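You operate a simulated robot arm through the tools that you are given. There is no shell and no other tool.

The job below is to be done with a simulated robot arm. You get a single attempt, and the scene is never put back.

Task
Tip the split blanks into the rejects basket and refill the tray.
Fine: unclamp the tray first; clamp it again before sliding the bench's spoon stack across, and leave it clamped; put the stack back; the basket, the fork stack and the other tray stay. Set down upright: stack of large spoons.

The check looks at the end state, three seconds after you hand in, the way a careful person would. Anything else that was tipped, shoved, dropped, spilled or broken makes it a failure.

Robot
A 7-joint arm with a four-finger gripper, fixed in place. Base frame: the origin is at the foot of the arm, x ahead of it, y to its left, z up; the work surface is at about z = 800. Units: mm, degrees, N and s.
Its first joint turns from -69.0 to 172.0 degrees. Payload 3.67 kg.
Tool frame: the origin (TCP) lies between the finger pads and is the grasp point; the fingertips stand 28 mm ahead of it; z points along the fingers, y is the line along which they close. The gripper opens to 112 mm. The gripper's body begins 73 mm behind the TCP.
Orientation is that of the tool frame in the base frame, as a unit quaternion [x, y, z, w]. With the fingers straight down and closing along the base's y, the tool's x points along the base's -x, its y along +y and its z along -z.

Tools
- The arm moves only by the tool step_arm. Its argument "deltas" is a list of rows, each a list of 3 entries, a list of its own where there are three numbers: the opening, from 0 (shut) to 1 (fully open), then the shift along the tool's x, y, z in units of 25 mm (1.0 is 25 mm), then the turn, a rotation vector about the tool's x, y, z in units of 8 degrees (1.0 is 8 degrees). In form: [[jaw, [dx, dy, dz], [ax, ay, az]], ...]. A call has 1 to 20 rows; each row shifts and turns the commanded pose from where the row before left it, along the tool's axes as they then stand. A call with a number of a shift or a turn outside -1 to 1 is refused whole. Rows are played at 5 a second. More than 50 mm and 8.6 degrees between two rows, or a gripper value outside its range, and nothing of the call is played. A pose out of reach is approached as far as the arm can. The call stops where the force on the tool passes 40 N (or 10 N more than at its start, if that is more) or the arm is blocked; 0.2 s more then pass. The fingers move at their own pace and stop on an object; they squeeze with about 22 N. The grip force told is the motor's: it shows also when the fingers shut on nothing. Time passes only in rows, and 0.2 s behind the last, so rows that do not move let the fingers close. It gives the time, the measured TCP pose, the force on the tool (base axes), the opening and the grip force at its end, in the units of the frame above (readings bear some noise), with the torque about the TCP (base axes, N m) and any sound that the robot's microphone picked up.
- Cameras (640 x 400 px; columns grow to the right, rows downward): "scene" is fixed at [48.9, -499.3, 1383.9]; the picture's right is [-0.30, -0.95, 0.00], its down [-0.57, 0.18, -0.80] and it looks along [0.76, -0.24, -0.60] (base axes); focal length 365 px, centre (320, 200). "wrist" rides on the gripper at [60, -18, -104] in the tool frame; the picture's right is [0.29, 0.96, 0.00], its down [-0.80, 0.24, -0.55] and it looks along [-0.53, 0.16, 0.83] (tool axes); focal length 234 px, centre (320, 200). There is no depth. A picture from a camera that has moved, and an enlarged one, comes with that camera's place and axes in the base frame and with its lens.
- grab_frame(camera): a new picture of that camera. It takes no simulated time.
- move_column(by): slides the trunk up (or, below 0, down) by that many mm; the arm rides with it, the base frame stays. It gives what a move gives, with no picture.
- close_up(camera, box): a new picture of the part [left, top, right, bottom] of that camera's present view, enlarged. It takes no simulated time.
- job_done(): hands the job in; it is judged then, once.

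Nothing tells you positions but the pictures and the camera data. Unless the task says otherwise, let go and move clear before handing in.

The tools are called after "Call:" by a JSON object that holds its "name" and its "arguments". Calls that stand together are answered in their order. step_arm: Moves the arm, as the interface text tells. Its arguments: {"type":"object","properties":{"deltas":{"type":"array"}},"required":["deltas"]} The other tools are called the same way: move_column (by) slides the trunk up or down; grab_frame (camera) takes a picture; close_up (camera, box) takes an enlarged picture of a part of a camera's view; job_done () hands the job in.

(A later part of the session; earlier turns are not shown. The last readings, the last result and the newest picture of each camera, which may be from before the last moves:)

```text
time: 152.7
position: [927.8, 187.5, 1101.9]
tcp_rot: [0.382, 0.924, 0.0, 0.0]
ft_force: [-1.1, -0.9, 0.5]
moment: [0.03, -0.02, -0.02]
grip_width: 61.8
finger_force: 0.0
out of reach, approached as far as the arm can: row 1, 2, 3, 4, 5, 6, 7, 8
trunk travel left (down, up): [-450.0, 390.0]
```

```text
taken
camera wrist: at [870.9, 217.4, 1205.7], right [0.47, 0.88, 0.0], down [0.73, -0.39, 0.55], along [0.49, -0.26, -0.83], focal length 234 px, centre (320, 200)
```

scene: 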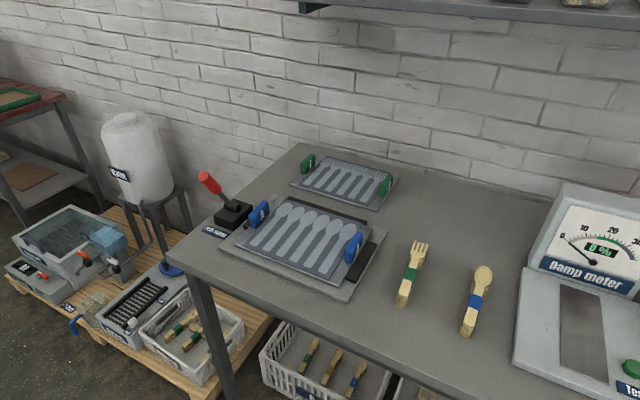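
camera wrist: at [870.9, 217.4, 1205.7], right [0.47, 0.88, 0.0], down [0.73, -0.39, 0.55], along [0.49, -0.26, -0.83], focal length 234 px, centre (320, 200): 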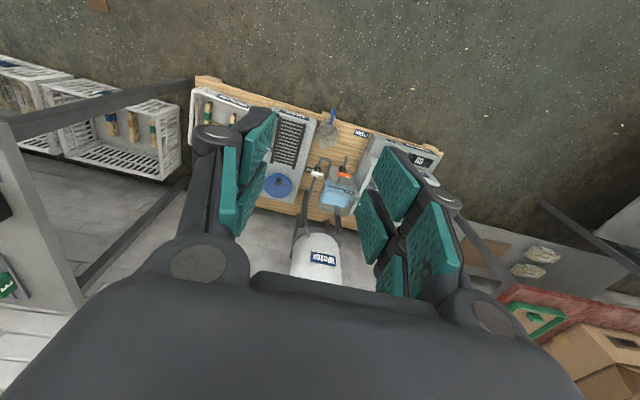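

The reach ends here, so the arm is nearly straight. I'll retract now, then sweep right with the arm bent and see where the elbow goes.

Call:
{"name": "step_arm", "arguments": {"deltas": [[0.55, [0.502, -0.905, 0], [0, 0, 0]], [0.55, [0.502, -0.905, 0], [0, 0, 0]], [0.55, [0.502, -0.905, 0], [0, 0, 0]], [0.55, [0.502, -0.905, 0], [0, 0, 0]], [0.55, [0.502, -0.905, 0], [0, 0, 0]], [0.55, [0.502, -0.905, 0], [0, 0, 0]], [0.55, [0.502, -0.905, 0], [0, 0, 0]], [0.55, [0.502, -0.905, 0], [0, 0, 0]], [0.55, [0.502, -0.905, 0], [0, 0, 0]], [0.55, [0.502, -0.905, 0], [0, 0, 0]], [0.55, [0.502, -0.905, 0], [0, 0, 0]], [0.55, [0.502, -0.905, 0], [0, 0, 0]], [0.55, [0.502, -0.905, 0], [0, 0, 0]], [0.55, [0.502, -0.905, 0], [0, 0, 0]], [0.55, [0.502, -0.905, 0], [0, 0, 0]], [0.55, [0.502, -0.905, 0], [0, 0, 0]], [0.55, [0.502, -0.905, 0], [0, 0, 0]], [0.55, [0, 0, 0], [0, 0, 0]]]}}

Call:
{"name": "grab_frame", "arguments": {"camera": "scene"}}

Call:
{"name": "grab_frame", "arguments": {"camera": "wrist"}}

```text
time: 156.5
position: [503.9, 71.0, 1102.3]
tcp_rot: [0.381, 0.924, 0.001, 0.001]
ft_force: [-0.3, 0.2, 0.3]
moment: [0.0, 0.02, -0.01]
grip_width: 61.8
finger_force: 0.0
trunk travel left (down, up): [-450.0, 390.0]
```

```text
taken
```

scene: 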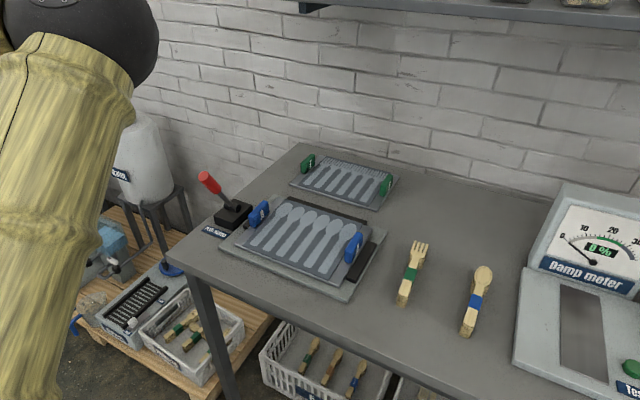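

```text
taken
camera wrist: at [447.7, 100.2, 1205.6], right [0.47, 0.88, 0.0], down [0.73, -0.39, 0.55], along [0.49, -0.26, -0.83], focal length 234 px, centre (320, 200)
```

wrist: 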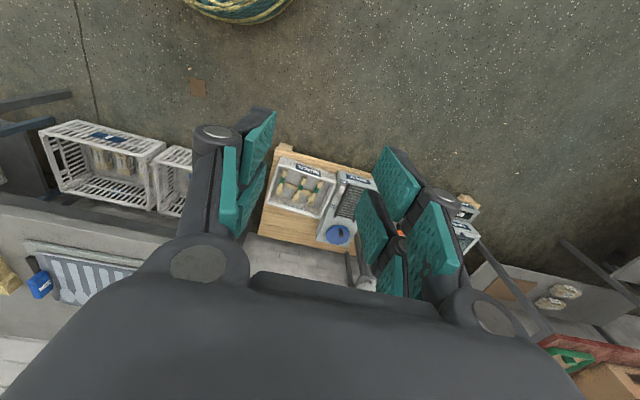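

Call:
{"name": "step_arm", "arguments": {"deltas": [[0.55, [-0.675, -0.708, 0], [0, 0, 0]], [0.55, [-0.675, -0.708, 0], [0, 0, 0]], [0.55, [-0.675, -0.708, 0], [0, 0, 0]], [0.55, [-0.675, -0.708, 0], [0, 0, 0]], [0.55, [-0.675, -0.708, 0], [0, 0, 0]], [0.55, [-0.675, -0.708, 0], [0, 0, 0]], [0.55, [-0.675, -0.708, 0], [0, 0, 0]], [0.55, [-0.389, -0.884, 0], [0, 0, 0]], [0.55, [-0.389, -0.884, 0], [0, 0, 0]], [0.55, [-0.389, -0.884, 0], [0, 0, 0]], [0.55, [-0.389, -0.884, 0], [0, 0, 0]], [0.55, [-0.389, -0.884, 0], [0, 0, 0]], [0.55, [-0.389, -0.884, 0], [0, 0, 0]], [0.55, [-0.389, -0.884, 0], [0, 0, 0]], [0.55, [-0.389, -0.884, 0], [0, 0, 0]], [0.55, [0, 0, 0], [0, 0, 0]]]}}

Call:
{"name": "grab_frame", "arguments": {"camera": "scene"}}

```text
time: 159.9
position: [428.2, -282.0, 1103.2]
tcp_rot: [0.382, 0.924, 0.0, 0.0]
ft_force: [0.0, -0.9, 0.3]
moment: [-0.02, 0.01, 0.01]
grip_width: 61.4
finger_force: 0.1
trunk travel left (down, up): [-450.0, 390.0]
```

```text
taken
```

scene: 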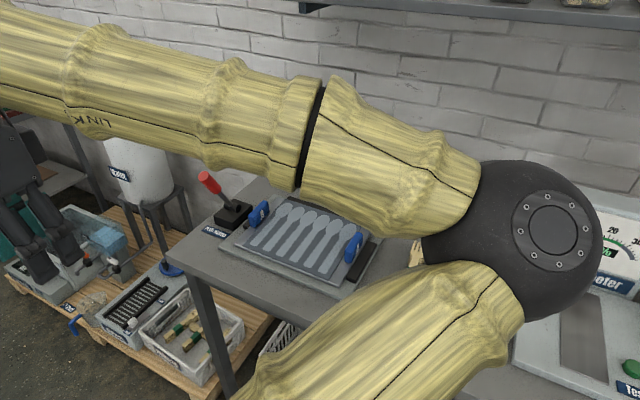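

The elbow is still to the right. I'll probe how far right the hand can go at this shorter radius.

Call:
{"name": "step_arm", "arguments": {"deltas": [[0.55, [-0.04, -0.929, 0], [0, 0, 0]], [0.55, [-0.04, -0.929, 0], [0, 0, 0]], [0.55, [-0.04, -0.929, 0], [0, 0, 0]], [0.55, [-0.04, -0.929, 0], [0, 0, 0]], [0.55, [-0.04, -0.929, 0], [0, 0, 0]], [0.55, [-0.04, -0.929, 0], [0, 0, 0]], [0.55, [-0.04, -0.929, 0], [0, 0, 0]], [0.55, [0, 0, 0], [0, 0, 0]]]}}

Call:
{"name": "grab_frame", "arguments": {"camera": "scene"}}

```text
time: 161.7
position: [335.8, -378.1, 1095.6]
tcp_rot: [0.382, 0.924, 0.0, 0.0]
ft_force: [0.2, 0.3, 0.1]
moment: [-0.03, 0.0, 0.01]
grip_width: 61.7
finger_force: 0.0
out of reach, approached as far as the arm can: row 6, 7
trunk travel left (down, up): [-450.0, 390.0]
```

```text
taken
```

scene: 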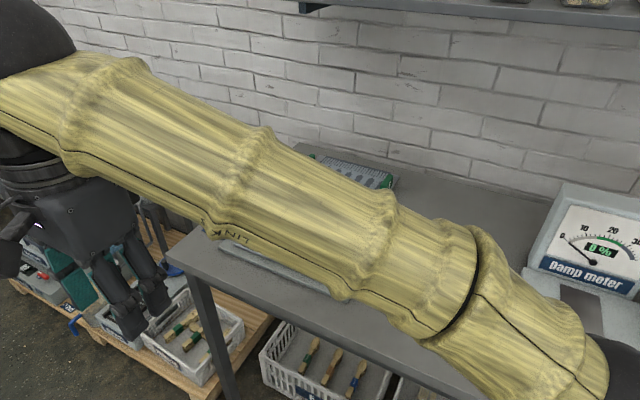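

Call:
{"name": "step_arm", "arguments": {"deltas": [[0.55, [0, -0.6, 0], [0, 0, 0]], [0.55, [0, -0.6, 0], [0, 0, 0]], [0.55, [0, -0.6, 0], [0, 0, 0]], [0.55, [0, -0.6, 0], [0, 0, 0]], [0.55, [0, -0.6, 0], [0, 0, 0]], [0.55, [0, 0, 0], [0, 0, 0]]]}}

Call:
{"name": "grab_frame", "arguments": {"camera": "scene"}}

```text
time: 163.1
position: [316.4, -369.5, 1085.7]
tcp_rot: [0.382, 0.924, 0.001, 0.0]
ft_force: [-0.1, -0.7, 0.2]
moment: [0.01, 0.0, 0.03]
grip_width: 61.5
finger_force: 0.0
out of reach, approached as far as the arm can: row 1, 2, 3, 4, 5
trunk travel left (down, up): [-450.0, 390.0]
```

```text
taken
```

scene: 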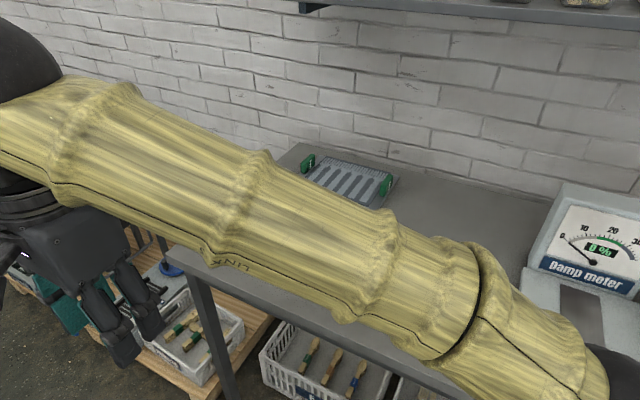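

Reviewing the frames, the elbow flipped right only when the hand went low relative to the trunk. So raising the hand high relative to the trunk may swing it back; I'll try that in open space.

Call:
{"name": "step_arm", "arguments": {"deltas": [[0.55, [-0.757, 0.545, 0], [0, 0, 0]], [0.55, [-0.757, 0.545, 0], [0, 0, 0]], [0.55, [-0.757, 0.545, 0], [0, 0, 0]], [0.55, [-0.757, 0.545, 0], [0, 0, 0]], [0.55, [-0.757, 0.545, 0], [0, 0, 0]], [0.55, [-0.757, 0.545, 0], [0, 0, 0]], [0.55, [-0.757, 0.545, 0], [0, 0, 0]], [0.55, [-0.757, 0.545, 0], [0, 0, 0]], [0.55, [0, 0, -1], [0, 0, 0]], [0.55, [0, 0, -1], [0, 0, 0]], [0.55, [0, 0, -1], [0, 0, 0]], [0.55, [0, 0, -1], [0, 0, 0]], [0.55, [0, 0, -1], [0, 0, 0]], [0.55, [0, 0, -1], [0, 0, 0]], [0.55, [0, 0, -1], [0, 0, 0]], [0.55, [0, 0, -1], [0, 0, 0]], [0.55, [0, 0, 0], [0, 0, 0]]]}}

Call:
{"name": "grab_frame", "arguments": {"camera": "scene"}}

```text
time: 166.7
position: [498.7, -398.1, 1284.7]
tcp_rot: [0.382, 0.924, 0.0, 0.0]
ft_force: [-0.2, 0.6, 0.7]
moment: [-0.02, 0.01, -0.07]
grip_width: 61.7
finger_force: 0.0
trunk travel left (down, up): [-450.0, 390.0]
```

```text
taken
```

scene: 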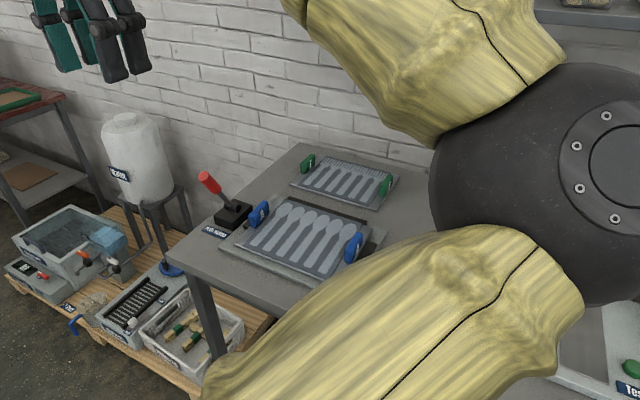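

Call:
{"name": "step_arm", "arguments": {"deltas": [[0.55, [0, 0, -1], [0, 0, 0]], [0.55, [0, 0, -1], [0, 0, 0]], [0.55, [0, 0, -1], [0, 0, 0]], [0.55, [0, 0, -1], [0, 0, 0]], [0.55, [0, 0, -1], [0, 0, 0]], [0.55, [0, 0, -1], [0, 0, 0]], [0.55, [0, 0, -1], [0, 0, 0]], [0.55, [0, 0, -1], [0, 0, 0]], [0.55, [0, 0, -1], [0, 0, 0]], [0.55, [0, 0, -1], [0, 0, 0]], [0.55, [0, 0, 0], [0, 0, 0]]]}}

Call:
{"name": "grab_frame", "arguments": {"camera": "scene"}}

```text
time: 169.1
position: [588.7, -347.5, 1460.3]
tcp_rot: [0.382, 0.924, 0.002, 0.0]
ft_force: [-0.5, 0.1, -0.2]
moment: [0.02, 0.01, 0.0]
grip_width: 61.7
finger_force: 0.0
out of reach, approached as far as the arm can: row 2, 3, 4, 5, 6, 7, 8, 9, 10
trunk travel left (down, up): [-450.0, 390.0]
```

```text
taken
```

scene: 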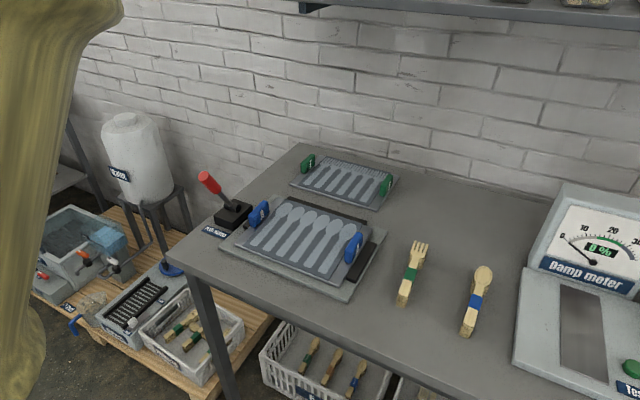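

That worked: the upper arm is now upright with the elbow above. I'll keep the hand high relative to the trunk and swing toward the stack.

Call:
{"name": "step_arm", "arguments": {"deltas": [[0.55, [-0.55, -0.75, 0.4], [0, 0, 0]], [0.55, [-0.55, -0.75, 0.4], [0, 0, 0]], [0.55, [-0.55, -0.75, 0.4], [0, 0, 0]], [0.55, [-0.55, -0.75, 0.4], [0, 0, 0]], [0.55, [-0.55, -0.75, 0.4], [0, 0, 0]], [0.55, [-0.55, -0.75, 0.4], [0, 0, 0]], [0.55, [-0.55, -0.75, 0.4], [0, 0, 0]], [0.55, [-0.55, -0.75, 0.4], [0, 0, 0]], [0.55, [-0.55, -0.75, 0.4], [0, 0, 0]], [0.55, [-0.55, -0.75, 0.4], [0, 0, 0]], [0.55, [-0.55, -0.75, 0.4], [0, 0, 0]], [0.55, [0, 0, 0], [0, 0, 0]]]}}

Call:
{"name": "grab_frame", "arguments": {"camera": "scene"}}

```text
time: 171.7
position: [589.2, -592.9, 1336.5]
tcp_rot: [0.382, 0.924, 0.0, 0.0]
ft_force: [-0.6, 0.3, 0.3]
moment: [-0.03, 0.01, -0.03]
grip_width: 61.7
finger_force: 0.1
out of reach, approached as far as the arm can: row 2, 3, 4, 5, 6, 7, 8, 9, 10, 11
trunk travel left (down, up): [-450.0, 390.0]
```

```text
taken
```

scene: 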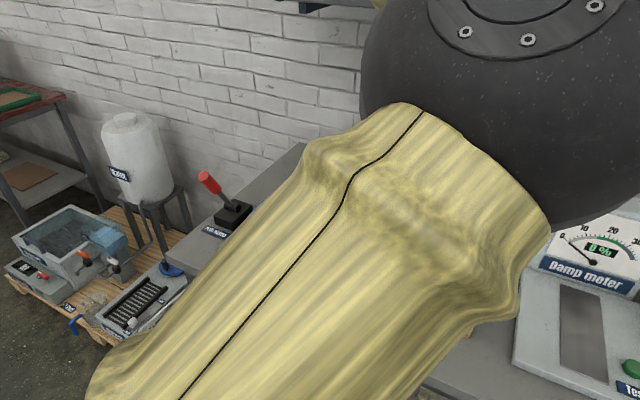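

That brought the elbow back right. I'll return to the elbow-up pose and take another route: outward over the basket first, like the earlier good configuration.

Call:
{"name": "step_arm", "arguments": {"deltas": [[0.55, [0.696, 0.696, -0.496], [0, 0, 0]], [0.55, [0.696, 0.696, -0.496], [0, 0, 0]], [0.55, [0.696, 0.696, -0.496], [0, 0, 0]], [0.55, [0.696, 0.696, -0.496], [0, 0, 0]], [0.55, [0.696, 0.696, -0.496], [0, 0, 0]], [0.55, [0.696, 0.696, -0.496], [0, 0, 0]], [0.55, [0.696, 0.696, -0.496], [0, 0, 0]], [0.55, [0.696, 0.696, -0.496], [0, 0, 0]], [0.55, [0.696, 0.696, -0.496], [0, 0, 0]], [0.55, [0.696, 0.696, -0.496], [0, 0, 0]], [0.55, [0, 0, 0], [0, 0, 0]]]}}

Call:
{"name": "grab_frame", "arguments": {"camera": "scene"}}

Call:
{"name": "grab_frame", "arguments": {"camera": "wrist"}}

```text
time: 174.1
position: [589.9, -348.1, 1457.0]
tcp_rot: [0.381, 0.924, 0.001, 0.0]
ft_force: [-1.0, -0.5, -1.0]
moment: [0.02, 0.01, -0.01]
grip_width: 61.6
finger_force: 0.1
trunk travel left (down, up): [-450.0, 390.0]
```

```text
taken
```

scene: 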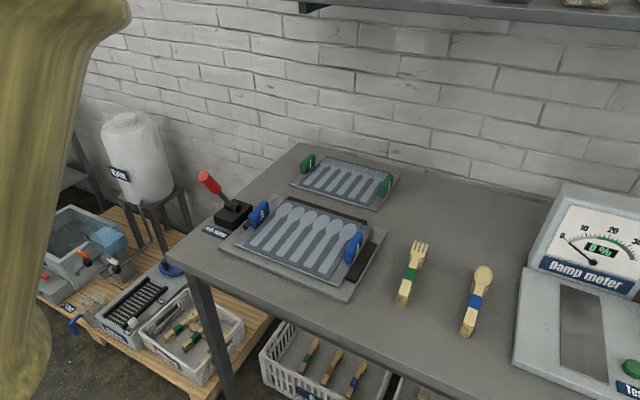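

```text
taken
camera wrist: at [534.3, -318.2, 1561.5], right [0.47, 0.88, 0.0], down [0.73, -0.39, 0.55], along [0.49, -0.26, -0.83], focal length 234 px, centre (320, 200)
```

wrist: 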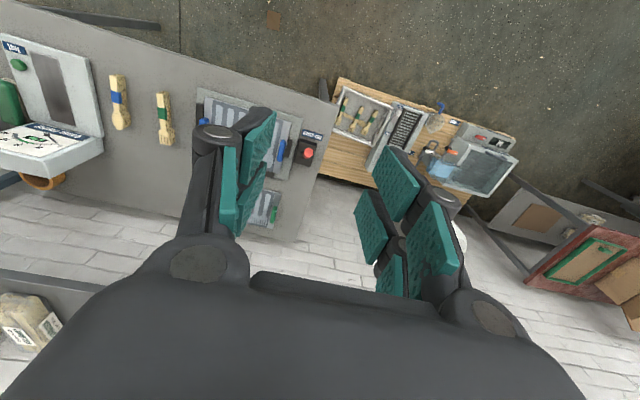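

Call:
{"name": "step_arm", "arguments": {"deltas": [[0.55, [-0.396, 0.59, 0.893], [0, 0, 0]], [0.55, [-0.396, 0.59, 0.893], [0, 0, 0]], [0.55, [-0.396, 0.59, 0.893], [0, 0, 0]], [0.55, [-0.396, 0.59, 0.893], [0, 0, 0]], [0.55, [-0.396, 0.59, 0.893], [0, 0, 0]], [0.55, [-0.396, 0.59, 0.893], [0, 0, 0]], [0.55, [-0.396, 0.59, 0.893], [0, 0, 0]], [0.55, [-0.396, 0.59, 0.893], [0, 0, 0]], [0.55, [-0.396, 0.59, 0.893], [0, 0, 0]], [0.55, [-0.396, 0.59, 0.893], [0, 0, 0]], [0.55, [-0.396, 0.59, 0.893], [0, 0, 0]], [0.55, [-0.396, 0.59, 0.893], [0, 0, 0]], [0.55, [-0.396, 0.59, 0.893], [0, 0, 0]], [0.55, [-0.396, 0.59, 0.893], [0, 0, 0]], [0.55, [-0.396, 0.59, 0.893], [0, 0, 0]], [0.55, [-0.396, 0.59, 0.893], [0, 0, 0]], [0.55, [0, 0, 0], [0, 0, 0]]]}}

Call:
{"name": "grab_frame", "arguments": {"camera": "scene"}}

```text
time: 177.7
position: [868.1, -291.7, 1101.1]
tcp_rot: [0.382, 0.924, 0.0, 0.0]
ft_force: [0.2, 0.9, -0.1]
moment: [0.01, 0.0, -0.01]
grip_width: 61.4
finger_force: 0.0
trunk travel left (down, up): [-450.0, 390.0]
```

```text
taken
```

scene: 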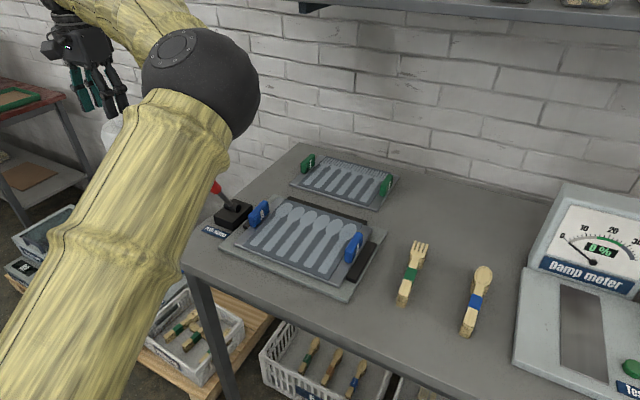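

The elbow is still right-sided. When stretched, rolling the tool about the radial axis should share into the upper arm, so I'll stretch out here and roll the fingers to the right by 60°.

Call:
{"name": "step_arm", "arguments": {"deltas": [[0.55, [-0.707, 0.356, 0], [0, 0, 0]], [0.55, [-0.707, 0.356, 0], [0, 0, 0]], [0.55, [-0.707, 0.356, 0], [0, 0, 0]], [0.55, [-0.707, 0.356, 0], [0, 0, 0]], [0.55, [-0.707, 0.356, 0], [0, 0, 0]], [0.55, [0, 0, 0], [0.845, -0.407, 0]], [0.55, [0, 0, 0], [0.845, -0.407, 0]], [0.55, [0, 0, 0], [0.845, -0.407, 0]], [0.55, [0, 0, 0], [0.845, -0.407, 0]], [0.55, [0, 0, 0], [0.845, -0.407, 0]], [0.55, [0, 0, 0], [0.845, -0.407, 0]], [0.55, [0, 0, 0], [0.845, -0.407, 0]], [0.55, [0, 0, 0], [0.845, -0.407, 0]], [0.55, [0, 0, 0], [0, 0, 0]]]}}

Call:
{"name": "grab_frame", "arguments": {"camera": "scene"}}

```text
time: 180.7
position: [962.7, -320.7, 1102.8]
tcp_rot: [0.331, 0.8, -0.499, 0.029]
ft_force: [-0.2, 0.0, -0.7]
moment: [0.0, 0.01, -0.01]
grip_width: 61.3
finger_force: 0.1
trunk travel left (down, up): [-450.0, 390.0]
```

```text
taken
```

scene: 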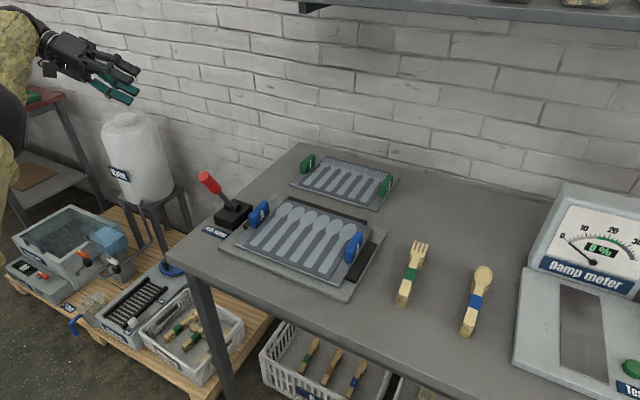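

The elbow swung to the left. I'll retract in this tilted pose and then un-roll with the arm bent, so it stays left.

Call:
{"name": "step_arm", "arguments": {"deltas": [[0.55, [0.858, -0.426, 0.017], [0, 0, 0]], [0.55, [0.858, -0.426, 0.017], [0, 0, 0]], [0.55, [0.858, -0.426, 0.017], [0, 0, 0]], [0.55, [0.858, -0.426, 0.017], [0, 0, 0]], [0.55, [0.858, -0.426, 0.017], [0, 0, 0]], [0.55, [0.858, -0.426, 0.017], [0, 0, 0]], [0.55, [0.858, -0.426, 0.017], [0, 0, 0]], [0.55, [0.858, -0.426, 0.017], [0, 0, 0]], [0.55, [0.858, -0.426, 0.017], [0, 0, 0]], [0.55, [0.858, -0.426, 0.017], [0, 0, 0]], [0.55, [0.858, -0.426, 0.017], [0, 0, 0]], [0.55, [0.858, -0.426, 0.017], [0, 0, 0]], [0.55, [0.858, -0.426, 0.017], [0, 0, 0]], [0.55, [0, 0, 0], [0, 0, 0]]]}}

Call:
{"name": "grab_frame", "arguments": {"camera": "scene"}}

```text
time: 183.7
position: [667.1, -226.0, 1102.9]
tcp_rot: [0.33, 0.8, -0.5, 0.029]
ft_force: [0.4, -0.8, -0.7]
moment: [0.01, 0.01, -0.04]
grip_width: 61.6
finger_force: 0.2
trunk travel left (down, up): [-450.0, 390.0]
```

```text
taken
```

scene: 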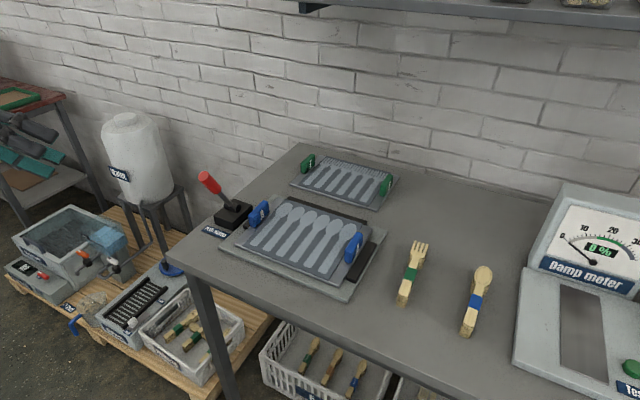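

Call:
{"name": "step_arm", "arguments": {"deltas": [[0.55, [0, 0, 0], [-0.845, 0.407, 0]], [0.55, [0, 0, 0], [-0.845, 0.407, 0]], [0.55, [0, 0, 0], [-0.845, 0.407, 0]], [0.55, [0, 0, 0], [-0.845, 0.407, 0]], [0.55, [0, 0, 0], [-0.845, 0.407, 0]], [0.55, [0, 0, 0], [-0.845, 0.407, 0]], [0.55, [0, 0, 0], [-0.845, 0.407, 0]], [0.55, [0, 0, 0], [-0.845, 0.407, 0]], [0.55, [0, 0, 0], [0, 0, 0]]]}}

Call:
{"name": "grab_frame", "arguments": {"camera": "scene"}}

```text
time: 185.7
position: [666.4, -223.6, 1103.8]
tcp_rot: [0.382, 0.924, 0.002, 0.0]
ft_force: [-0.6, 0.3, -0.4]
moment: [0.0, 0.01, 0.02]
grip_width: 61.7
finger_force: 0.0
trunk travel left (down, up): [-450.0, 390.0]
```

```text
taken
```

scene: 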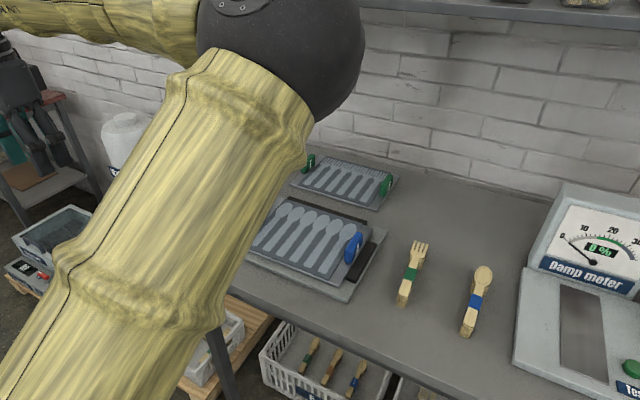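

The elbow returned right, so the forearm roll joint must sit at its limit. I'll flip the wrist instead: pitch the tool up past the forearm line, roll it round over the left, and come down again. First a yaw and pitch of 64°.

Call:
{"name": "step_arm", "arguments": {"deltas": [[0.55, [0, 0, 0], [0, 0, -0.828]], [0.55, [0, 0, 0], [0, 0, -0.828]], [0.55, [0, 0, 0], [0, 0, -0.828]], [0.55, [0, 0, 0], [0, 0, -0.828]], [0.55, [0, 0, 0], [0, -1, 0]], [0.55, [0, 0, 0], [0, -1, 0]], [0.55, [0, 0, 0], [0, -1, 0]], [0.55, [0, 0, 0], [0, -1, 0]], [0.55, [0, 0, 0], [0, -1, 0]], [0.55, [0, 0, 0], [0, -1, 0]], [0.55, [0, 0, 0], [0, -1, 0]], [0.55, [0, 0, 0], [0, -1, 0]], [0.55, [0, 0, 0], [0, 0, 0]]]}}

Call:
{"name": "grab_frame", "arguments": {"camera": "scene"}}

```text
time: 188.5
position: [666.7, -225.7, 1103.4]
tcp_rot: [0.136, 0.837, -0.085, 0.524]
ft_force: [-0.8, -0.5, -0.3]
moment: [-0.01, -0.03, 0.01]
grip_width: 61.6
finger_force: 0.0
trunk travel left (down, up): [-450.0, 390.0]
```

```text
taken
```

scene: 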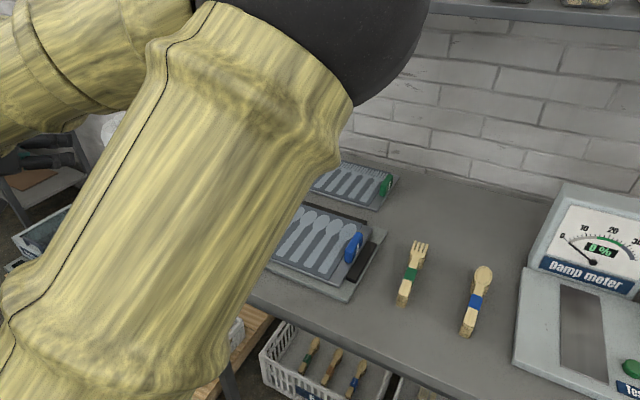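

Call:
{"name": "step_arm", "arguments": {"deltas": [[0.55, [0, 0, 0], [0, -1, 0]], [0.55, [0, 0, 0], [0, -1, 0]], [0.55, [0, 0, 0], [0, -1, 0]], [0.55, [0, 0, 0], [0, -1, 0]], [0.55, [0, 0, 0], [0, -1, 0]], [0.55, [0, 0, 0], [0, -1, 0]], [0.55, [0, 0, 0], [0, 0, 0]]]}}

Call:
{"name": "grab_frame", "arguments": {"camera": "scene"}}

```text
time: 190.1
position: [667.0, -226.2, 1103.9]
tcp_rot: [0.089, 0.552, -0.132, 0.819]
ft_force: [-0.2, 0.2, -0.8]
moment: [-0.01, 0.01, -0.03]
grip_width: 61.7
finger_force: 0.0
trunk travel left (down, up): [-450.0, 390.0]
```

```text
taken
```

scene: 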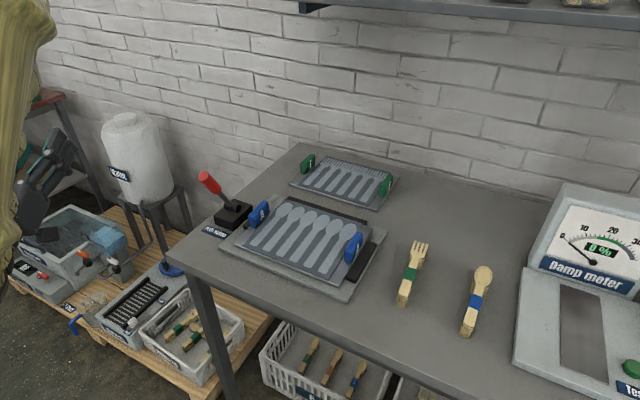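

The elbow is up now. Next I'll roll counter-clockwise about the outward axis, in stages.

Call:
{"name": "step_arm", "arguments": {"deltas": [[0.55, [0, 0, 0], [-0.367, 0, -0.907]], [0.55, [0, 0, 0], [-0.367, 0, -0.907]], [0.55, [0, 0, 0], [-0.367, 0, -0.907]], [0.55, [0, 0, 0], [-0.367, 0, -0.907]], [0.55, [0, 0, 0], [-0.367, 0, -0.907]], [0.55, [0, 0, 0], [-0.367, 0, -0.907]], [0.55, [0, 0, 0], [-0.367, 0, -0.907]], [0.55, [0, 0, 0], [-0.367, 0, -0.907]], [0.55, [0, 0, 0], [0, 0, 0]]]}}

Call:
{"name": "grab_frame", "arguments": {"camera": "scene"}}

```text
time: 192.1
position: [666.2, -226.2, 1102.7]
tcp_rot: [-0.35, 0.54, -0.401, 0.652]
ft_force: [-0.2, 0.2, -0.1]
moment: [0.0, 0.0, 0.01]
grip_width: 61.6
finger_force: 0.1
trunk travel left (down, up): [-450.0, 390.0]
```

```text
taken
```

scene: 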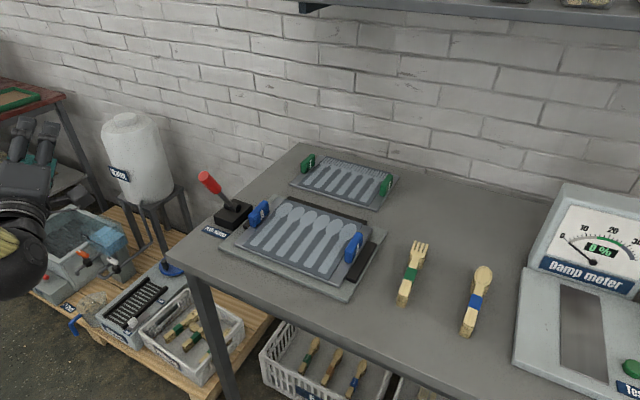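

The elbow is now on the left. I'll pitch the tool down from here by 48°, watching the elbow.

Call:
{"name": "step_arm", "arguments": {"deltas": [[0.55, [0, 0, 0], [-0.903, 0.43, 0]], [0.55, [0, 0, 0], [-0.903, 0.43, 0]], [0.55, [0, 0, 0], [-0.903, 0.43, 0]], [0.55, [0, 0, 0], [-0.903, 0.43, 0]], [0.55, [0, 0, 0], [-0.903, 0.43, 0]], [0.55, [0, 0, 0], [-0.903, 0.43, 0]], [0.55, [0, 0, 0], [0, 0, 0]]]}}

Call:
{"name": "grab_frame", "arguments": {"camera": "scene"}}

```text
time: 193.7
position: [696.3, -266.1, 1065.7]
tcp_rot: [-0.463, 0.769, -0.194, 0.395]
ft_force: [-0.3, -0.2, 0.2]
moment: [0.04, 0.02, -0.02]
grip_width: 61.6
finger_force: 0.1
out of reach, approached as far as the arm can: row 2, 3, 4, 5, 6
trunk travel left (down, up): [-450.0, 390.0]
```

```text
taken
```

scene: 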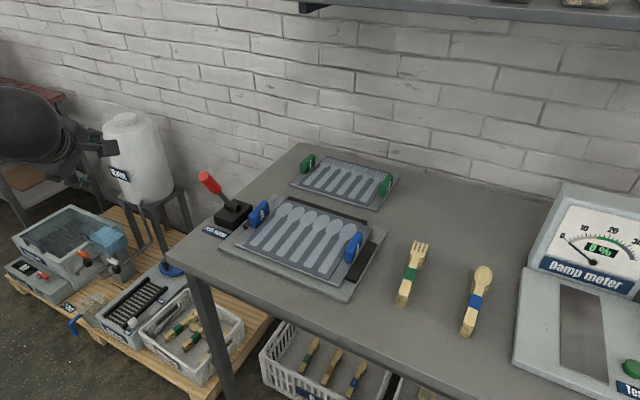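

Call:
{"name": "step_arm", "arguments": {"deltas": [[0.55, [-0.045, -0.757, 0.525], [0, 0, 0]], [0.55, [-0.045, -0.757, 0.525], [0, 0, 0]], [0.55, [-0.045, -0.757, 0.525], [0, 0, 0]], [0.55, [-0.045, -0.757, 0.525], [0, 0, 0]], [0.55, [-0.045, -0.757, 0.525], [0, 0, 0]], [0.55, [-0.045, -0.757, 0.525], [0, 0, 0]], [0.55, [-0.045, -0.757, 0.525], [0, 0, 0]], [0.55, [-0.045, -0.757, 0.525], [0, 0, 0]], [0.55, [0, 0, 0], [0, 0, 0]]]}}

Call:
{"name": "grab_frame", "arguments": {"camera": "scene"}}

```text
time: 195.7
position: [866.7, -301.1, 1114.8]
tcp_rot: [-0.488, 0.755, -0.228, 0.374]
ft_force: [-0.5, 0.8, 0.0]
moment: [-0.02, 0.0, 0.01]
grip_width: 61.5
finger_force: 0.0
trunk travel left (down, up): [-450.0, 390.0]
```

```text
taken
```

scene: 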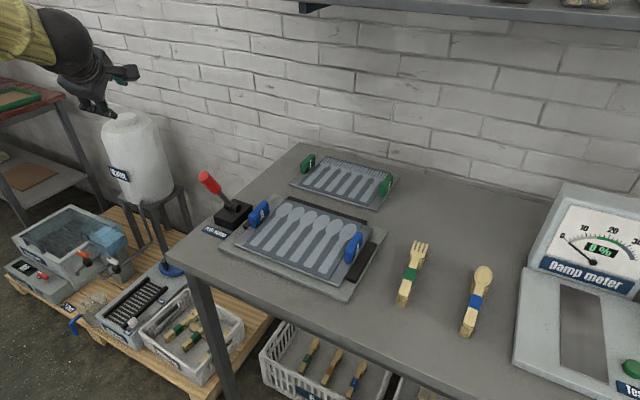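

Call:
{"name": "step_arm", "arguments": {"deltas": [[0.55, [0, 0, 0], [-0.9, 0.435, 0]], [0.55, [0, 0, 0], [-0.9, 0.435, 0]], [0.55, [0, 0, 0], [-0.9, 0.435, 0]], [0.55, [0, 0, 0], [-0.9, 0.435, 0]], [0.55, [0, 0, 0], [-0.9, 0.435, 0]], [0.55, [0, 0, 0], [-0.9, 0.435, 0]], [0.55, [0, 0, 0], [-0.45, 0.218, 0]], [0.55, [0, 0, 0], [0, 0, 0]]]}}

Call:
{"name": "grab_frame", "arguments": {"camera": "scene"}}

```text
time: 196.6
position: [858.5, -370.1, 1109.9]
tcp_rot: [-0.484, 0.837, -0.09, 0.239]
ft_force: [0.5, 0.3, 0.6]
moment: [-0.02, 0.0, 0.07]
grip_width: 61.8
finger_force: 0.1
trunk travel left (down, up): [-450.0, 390.0]
stopped in row 4: the arm was blocked; the commanded pose is now the measured one
```

```text
taken
```

scene: 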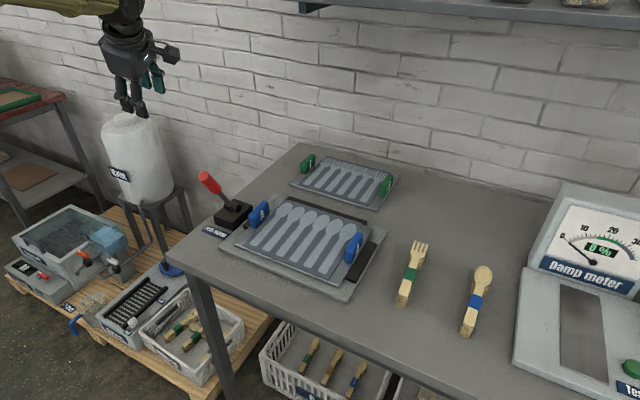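

Call:
{"name": "step_arm", "arguments": {"deltas": [[0.55, [0, 0, 0], [-0.37, 0.285, 0]], [0.55, [0, 0, 0], [-0.37, 0.285, 0]], [0.55, [0, 0, 0], [-0.37, 0.285, 0]], [0.55, [0, 0, 0], [-0.37, 0.285, 0]], [0.55, [0, 0, 0], [-0.37, 0.285, 0]], [0.55, [0, 0, 0], [-0.37, 0.285, 0]], [0.55, [0, 0, 0], [-0.37, 0.285, 0]], [0.55, [0, 0, 0], [-0.37, 0.285, 0]], [0.55, [0, 0, 0], [0, 0, 0]]]}}

Call:
{"name": "grab_frame", "arguments": {"camera": "scene"}}

```text
time: 198.6
position: [858.1, -368.8, 1112.5]
tcp_rot: [-0.503, 0.864, 0.006, -0.001]
ft_force: [-0.4, 0.5, 0.5]
moment: [-0.01, 0.01, 0.01]
grip_width: 61.7
finger_force: 0.0
trunk travel left (down, up): [-450.0, 390.0]
```

```text
taken
```

scene: 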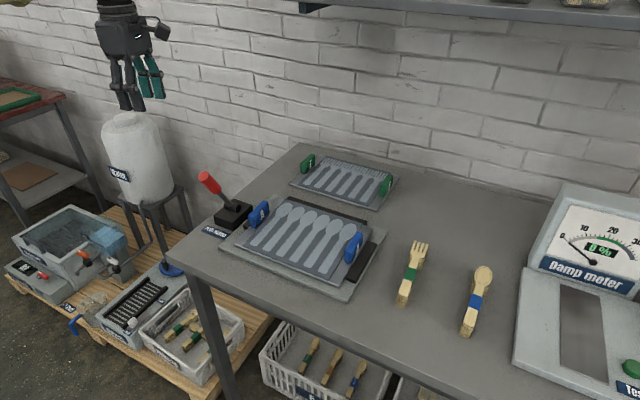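

Success: the tool is down and the elbow is out of the way on the left. I'll yaw to align the closing axis with the fixture.

Call:
{"name": "step_arm", "arguments": {"deltas": [[0.55, [0, 0, 0], [0, 0, 0.941]], [0.55, [0, 0, 0], [0, 0, 0.941]], [0.55, [0, 0, 0], [0, 0, 0.941]], [0.55, [0, 0, 0], [0, 0, 0.941]], [0.55, [0, 0, 0], [0, 0, 0.941]], [0.55, [0, 0, 0], [0, 0, 0.941]], [0.55, [0, 0, 0], [0, 0, 0.941]], [0.55, [0, 0, 0], [0, 0, 0.941]], [0.55, [0, 0, 0], [0, 0, 0.941]], [0.55, [0, 0, 0], [0, 0, 0.941]], [0.55, [0, 0, 0], [0, 0, 0.941]], [0.55, [0, 0, 0], [0, 0, 0.941]], [0.55, [0, 0, 0], [0, 0, 0.941]], [0.55, [0, 0, 0], [0, 0, 0.941]], [0.55, [0, 0, 0], [0, 0, 0]]]}}

Call:
{"name": "grab_frame", "arguments": {"camera": "scene"}}

```text
time: 201.8
position: [844.2, -366.2, 1090.7]
tcp_rot: [0.379, 0.925, 0.004, -0.004]
ft_force: [-0.6, -1.3, 0.4]
moment: [0.04, -0.02, -0.02]
grip_width: 61.8
finger_force: 0.0
out of reach, approached as far as the arm can: row 14
trunk travel left (down, up): [-450.0, 390.0]
```

```text
taken
```

scene: 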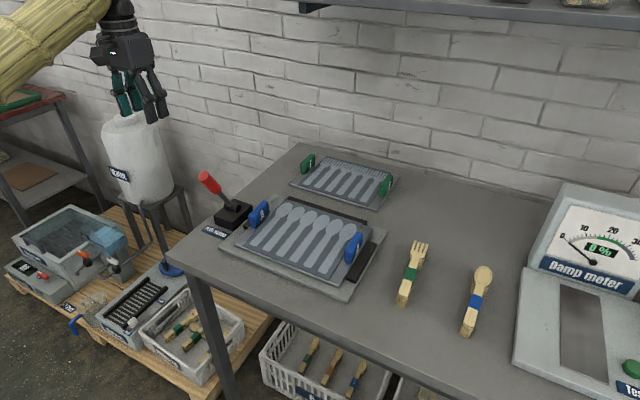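

The elbow is now on the left. I'll sweep right along the bench toward the stack at constant radius and height.

Call:
{"name": "step_arm", "arguments": {"deltas": [[0.55, [-0.198, -0.888, -0.1], [0, 0, 0]], [0.55, [-0.198, -0.888, -0.1], [0, 0, 0]], [0.55, [-0.198, -0.888, -0.1], [0, 0, 0]], [0.55, [-0.198, -0.888, -0.1], [0, 0, 0]], [0.55, [-0.198, -0.888, -0.1], [0, 0, 0]], [0.55, [-0.198, -0.888, -0.1], [0, 0, 0]], [0.55, [-0.198, -0.888, -0.1], [0, 0, 0]], [0.55, [-0.198, -0.888, -0.1], [0, 0, 0]], [0.55, [-0.198, -0.888, 0], [0, 0, 0]], [0.55, [-0.198, -0.888, 0], [0, 0, 0]], [0.55, [0, 0, 0], [0, 0, 0]]]}}

Call:
{"name": "grab_frame", "arguments": {"camera": "scene"}}

```text
time: 204.2
position: [721.3, -557.5, 1108.9]
tcp_rot: [0.382, 0.924, 0.003, -0.005]
ft_force: [0.1, 0.1, 0.8]
moment: [-0.02, -0.02, -0.01]
grip_width: 61.4
finger_force: 0.1
trunk travel left (down, up): [-450.0, 390.0]
```

```text
taken
```

scene: 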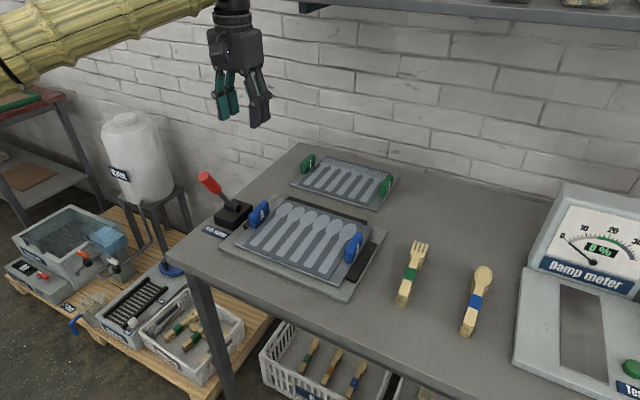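

That works, with the forearm coming from the left. Continuing toward the stack.

Call:
{"name": "step_arm", "arguments": {"deltas": [[0.55, [-0.057, -0.973, 0], [0, 0, 0]], [0.55, [-0.057, -0.973, 0], [0, 0, 0]], [0.55, [-0.057, -0.973, 0], [0, 0, 0]], [0.55, [-0.057, -0.973, 0], [0, 0, 0]], [0.55, [-0.057, -0.973, 0], [0, 0, 0]], [0.55, [-0.057, -0.973, 0], [0, 0, 0]], [0.55, [-0.057, -0.973, 0], [0, 0, 0]], [0.55, [-0.057, -0.973, 0], [0, 0, 0]], [0.55, [-0.057, -0.973, 0], [0, 0, 0]], [0.55, [-0.057, -0.973, 0], [0, 0, 0]], [0.55, [0.121, -0.929, 0], [0, 0, 0]], [0.55, [0.121, -0.929, 0], [0, 0, 0]], [0.55, [0.121, -0.929, 0], [0, 0, 0]], [0.55, [0, 0, 0], [0, 0, 0]]]}}

Call:
{"name": "grab_frame", "arguments": {"camera": "scene"}}

Call:
{"name": "grab_frame", "arguments": {"camera": "wrist"}}

```text
time: 207.2
position: [505.3, -781.2, 1108.4]
tcp_rot: [0.381, 0.925, 0.003, -0.006]
ft_force: [0.3, -0.2, 0.3]
moment: [0.01, 0.02, 0.01]
grip_width: 61.3
finger_force: 0.1
trunk travel left (down, up): [-450.0, 390.0]
```

```text
taken
```

scene: 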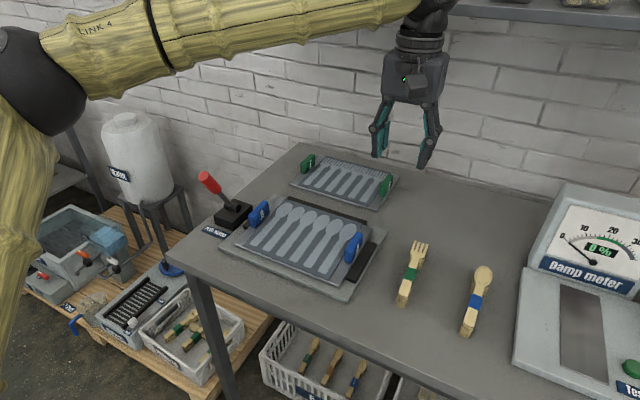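

```text
taken
camera wrist: at [450.5, -752.9, 1213.2], right [0.47, 0.88, 0.01], down [0.74, -0.4, 0.54], along [0.48, -0.25, -0.84], focal length 234 px, centre (320, 200)
```

wrist: 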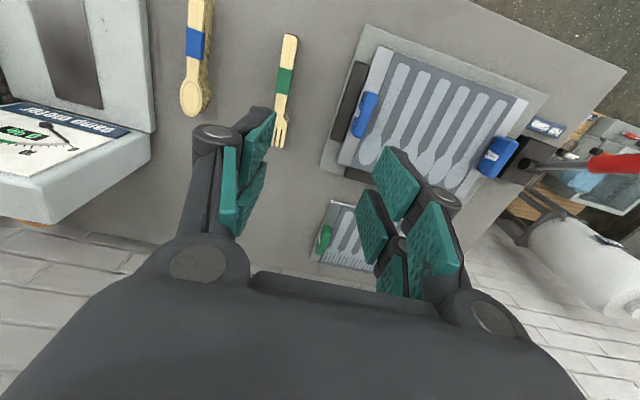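

The spoon stack is coming under the gripper. I'll move to just above it, still high.

Call:
{"name": "step_arm", "arguments": {"deltas": [[0.55, [0.189, -0.905, 0], [0, 0, 0]], [0.55, [0.189, -0.905, 0], [0, 0, 0]], [0.55, [0.189, -0.905, 0], [0, 0, 0]], [0.55, [0.189, -0.905, 0], [0, 0, 0]], [0.55, [0.189, -0.905, 0], [0, 0, 0]], [0.55, [0.189, -0.905, 0], [0, 0, 0]], [0.55, [0.189, -0.905, 0], [0, 0, 0]], [0.55, [0.189, -0.905, 0], [0, 0, 0]], [0.55, [0, 0, 0], [0, 0, 0]]]}}

Call:
{"name": "grab_frame", "arguments": {"camera": "scene"}}

Call:
{"name": "grab_frame", "arguments": {"camera": "wrist"}}

```text
time: 209.2
position: [350.7, -885.7, 1108.4]
tcp_rot: [0.383, 0.924, 0.002, -0.004]
ft_force: [-0.2, 0.3, -0.3]
moment: [-0.03, 0.0, 0.02]
grip_width: 61.4
finger_force: 0.1
trunk travel left (down, up): [-450.0, 390.0]
```

```text
taken
```

scene: 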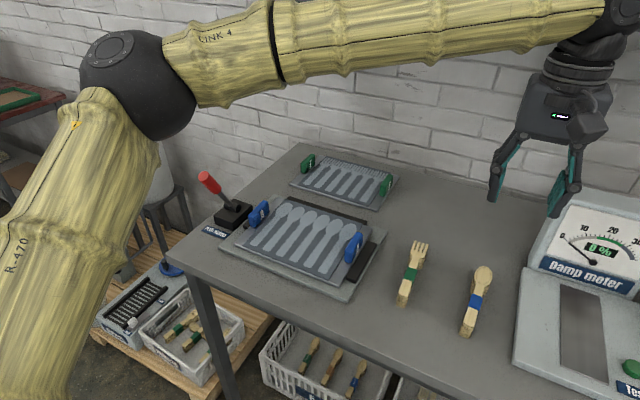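

```text
taken
camera wrist: at [295.1, -856.5, 1212.8], right [0.47, 0.88, 0.01], down [0.74, -0.4, 0.54], along [0.48, -0.25, -0.84], focal length 234 px, centre (320, 200)
```

wrist: 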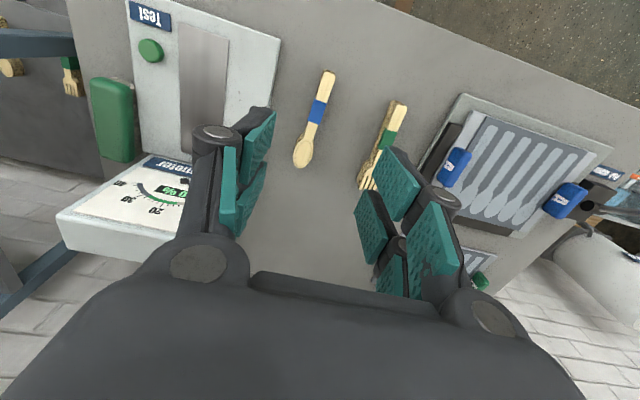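

I'm directly above the spoon stack. A close-up will refine its pose.

Call:
{"name": "close_up", "arguments": {"camera": "wrist", "box": [270, 50, 420, 200]}}

Call:
{"name": "close_up", "arguments": {"camera": "scene", "box": [440, 250, 520, 350]}}

```text
2.67 times, centred on (345, 125) of wrist
camera zoom: at [295.1, -856.5, 1212.8], right [0.47, 0.88, 0.01], down [0.74, -0.4, 0.54], along [0.48, -0.25, -0.84], focal length 624 px, centre (253, 400)
```

zoom: 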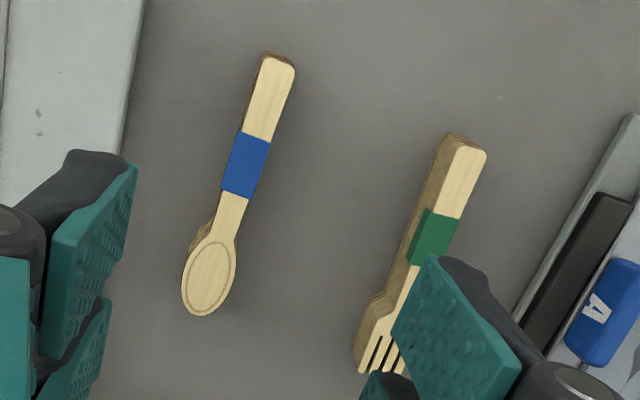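

```text
4.00 times, centred on (480, 300) of scene
camera zoom: at [48.9, -499.3, 1383.9], right [-0.3, -0.95, 0.0], down [-0.57, 0.18, -0.8], along [0.76, -0.24, -0.6], focal length 1459 px, centre (-320, -200)
```

zoom: 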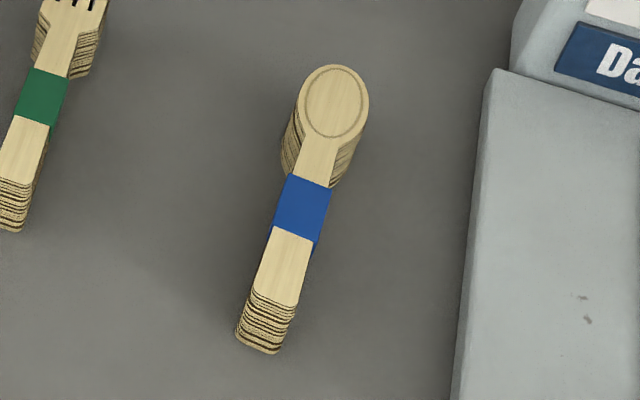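

The stack is exactly parallel to the pockets: r=-374, s from 836 to 992, top at about 834. I'll align to grip near its tail, clear of the tray handles later, and lower the trunk part way.

Call:
{"name": "step_arm", "arguments": {"deltas": [[0.55, [0.285, 0.095, 0], [0, 0, 0]], [0.55, [0.285, 0.095, 0], [0, 0, 0]], [0.55, [0, 0, 0], [0, 0, 0]]]}}

Call:
{"name": "move_column", "arguments": {"by": -170}}

Call:
{"name": "grab_frame", "arguments": {"camera": "scene"}}

Call:
{"name": "grab_frame", "arguments": {"camera": "wrist"}}

```text
time: 210.0
position: [343.8, -871.2, 1107.5]
tcp_rot: [0.382, 0.924, 0.003, -0.005]
ft_force: [0.2, -0.6, -0.4]
moment: [-0.01, 0.06, -0.03]
grip_width: 61.4
finger_force: 0.1
trunk travel left (down, up): [-450.0, 390.0]
```

```text
time: 211.9
position: [344.3, -871.7, 938.0]
tcp_rot: [0.383, 0.924, 0.003, -0.006]
ft_force: [0.2, 0.3, -0.3]
moment: [0.03, -0.02, -0.03]
grip_width: 61.6
finger_force: 0.1
trunk travel left (down, up): [-280.0, 560.0]
```

```text
taken
```

scene: 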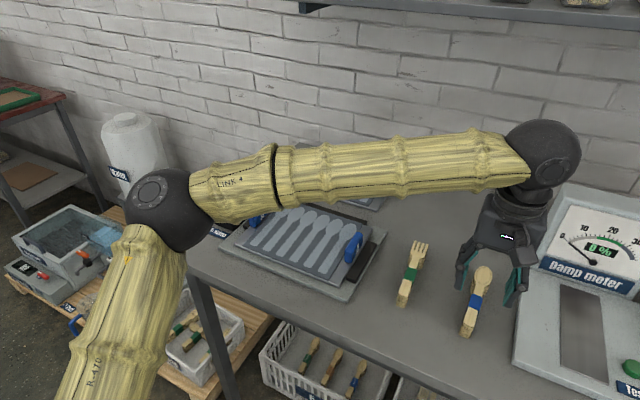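

```text
taken
camera wrist: at [288.2, -843.1, 1042.7], right [0.47, 0.88, 0.01], down [0.74, -0.4, 0.54], along [0.48, -0.25, -0.84], focal length 234 px, centre (320, 200)
```

wrist: 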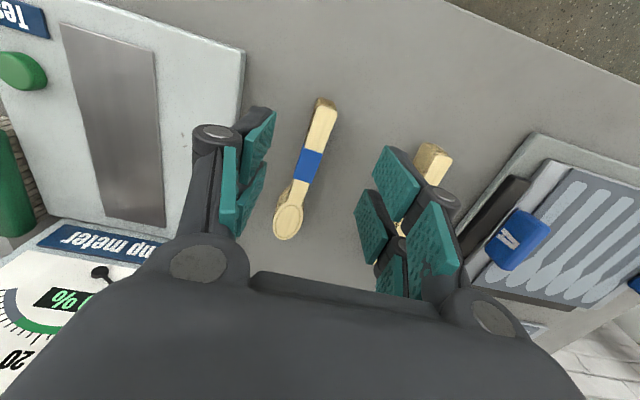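

The stack's tail is centred between the fingers. I'll lower the rest of the way.

Call:
{"name": "move_column", "arguments": {"by": -95}}

Call:
{"name": "grab_frame", "arguments": {"camera": "scene"}}

Call:
{"name": "grab_frame", "arguments": {"camera": "wrist"}}

```text
time: 213.2
position: [343.9, -870.8, 843.8]
tcp_rot: [0.383, 0.924, 0.002, -0.005]
ft_force: [0.3, -0.8, 0.4]
moment: [0.01, -0.02, 0.01]
grip_width: 61.6
finger_force: 0.0
trunk travel left (down, up): [-185.0, 655.0]
```

```text
taken
```

scene: 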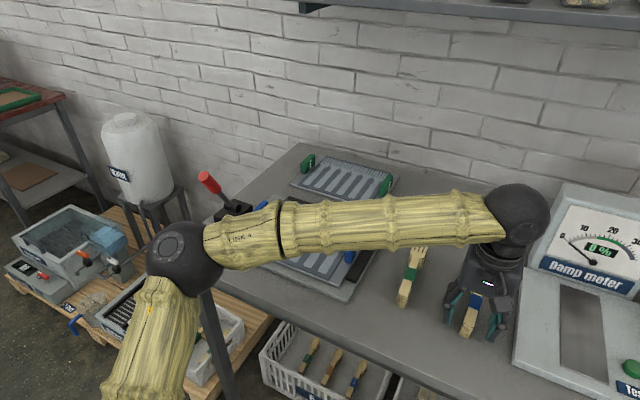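

```text
taken
camera wrist: at [288.2, -843.0, 947.8], right [0.47, 0.88, 0.01], down [0.74, -0.4, 0.54], along [0.48, -0.25, -0.84], focal length 234 px, centre (320, 200)
```

wrist: 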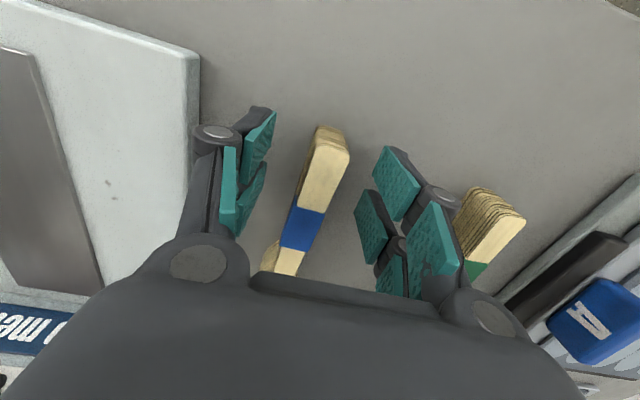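

Call:
{"name": "step_arm", "arguments": {"deltas": [[0.55, [0, -0.03, 0.24], [0, 0, 0]], [0.55, [0, 0, 0.22], [0, 0, 0]], [0.55, [0, 0, 0], [0, 0, 0]]]}}

Call:
{"name": "grab_frame", "arguments": {"camera": "wrist"}}

Call:
{"name": "close_up", "arguments": {"camera": "scene", "box": [420, 220, 540, 350]}}

```text
time: 214.0
position: [344.3, -870.7, 832.0]
tcp_rot: [0.383, 0.924, 0.004, -0.005]
ft_force: [-0.4, -0.5, -1.0]
moment: [-0.02, 0.01, -0.03]
grip_width: 61.8
finger_force: 0.0
trunk travel left (down, up): [-185.0, 655.0]
```

```text
taken
camera wrist: at [288.1, -843.4, 935.7], right [0.47, 0.88, 0.01], down [0.74, -0.4, 0.54], along [0.48, -0.25, -0.84], focal length 234 px, centre (320, 200)
```

wrist: 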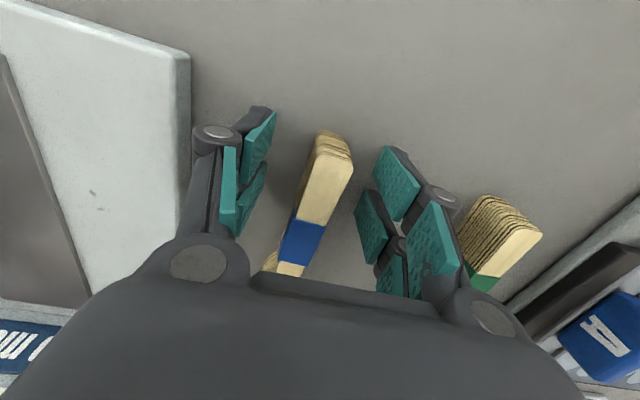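

```text
3.08 times, centred on (480, 285) of scene
camera zoom: at [48.9, -499.3, 1383.9], right [-0.3, -0.95, 0.0], down [-0.57, 0.18, -0.8], along [0.76, -0.24, -0.6], focal length 1122 px, centre (-172, -62)
```

zoom: 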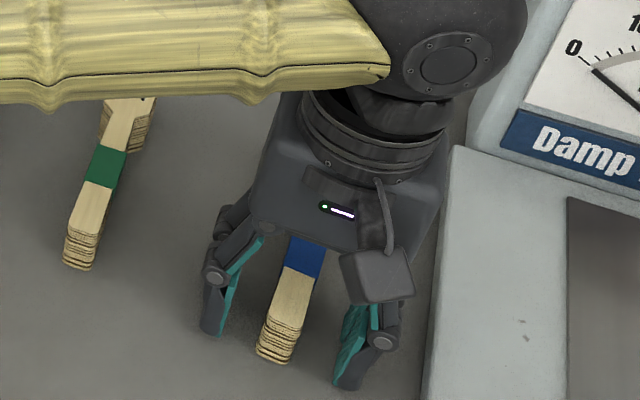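

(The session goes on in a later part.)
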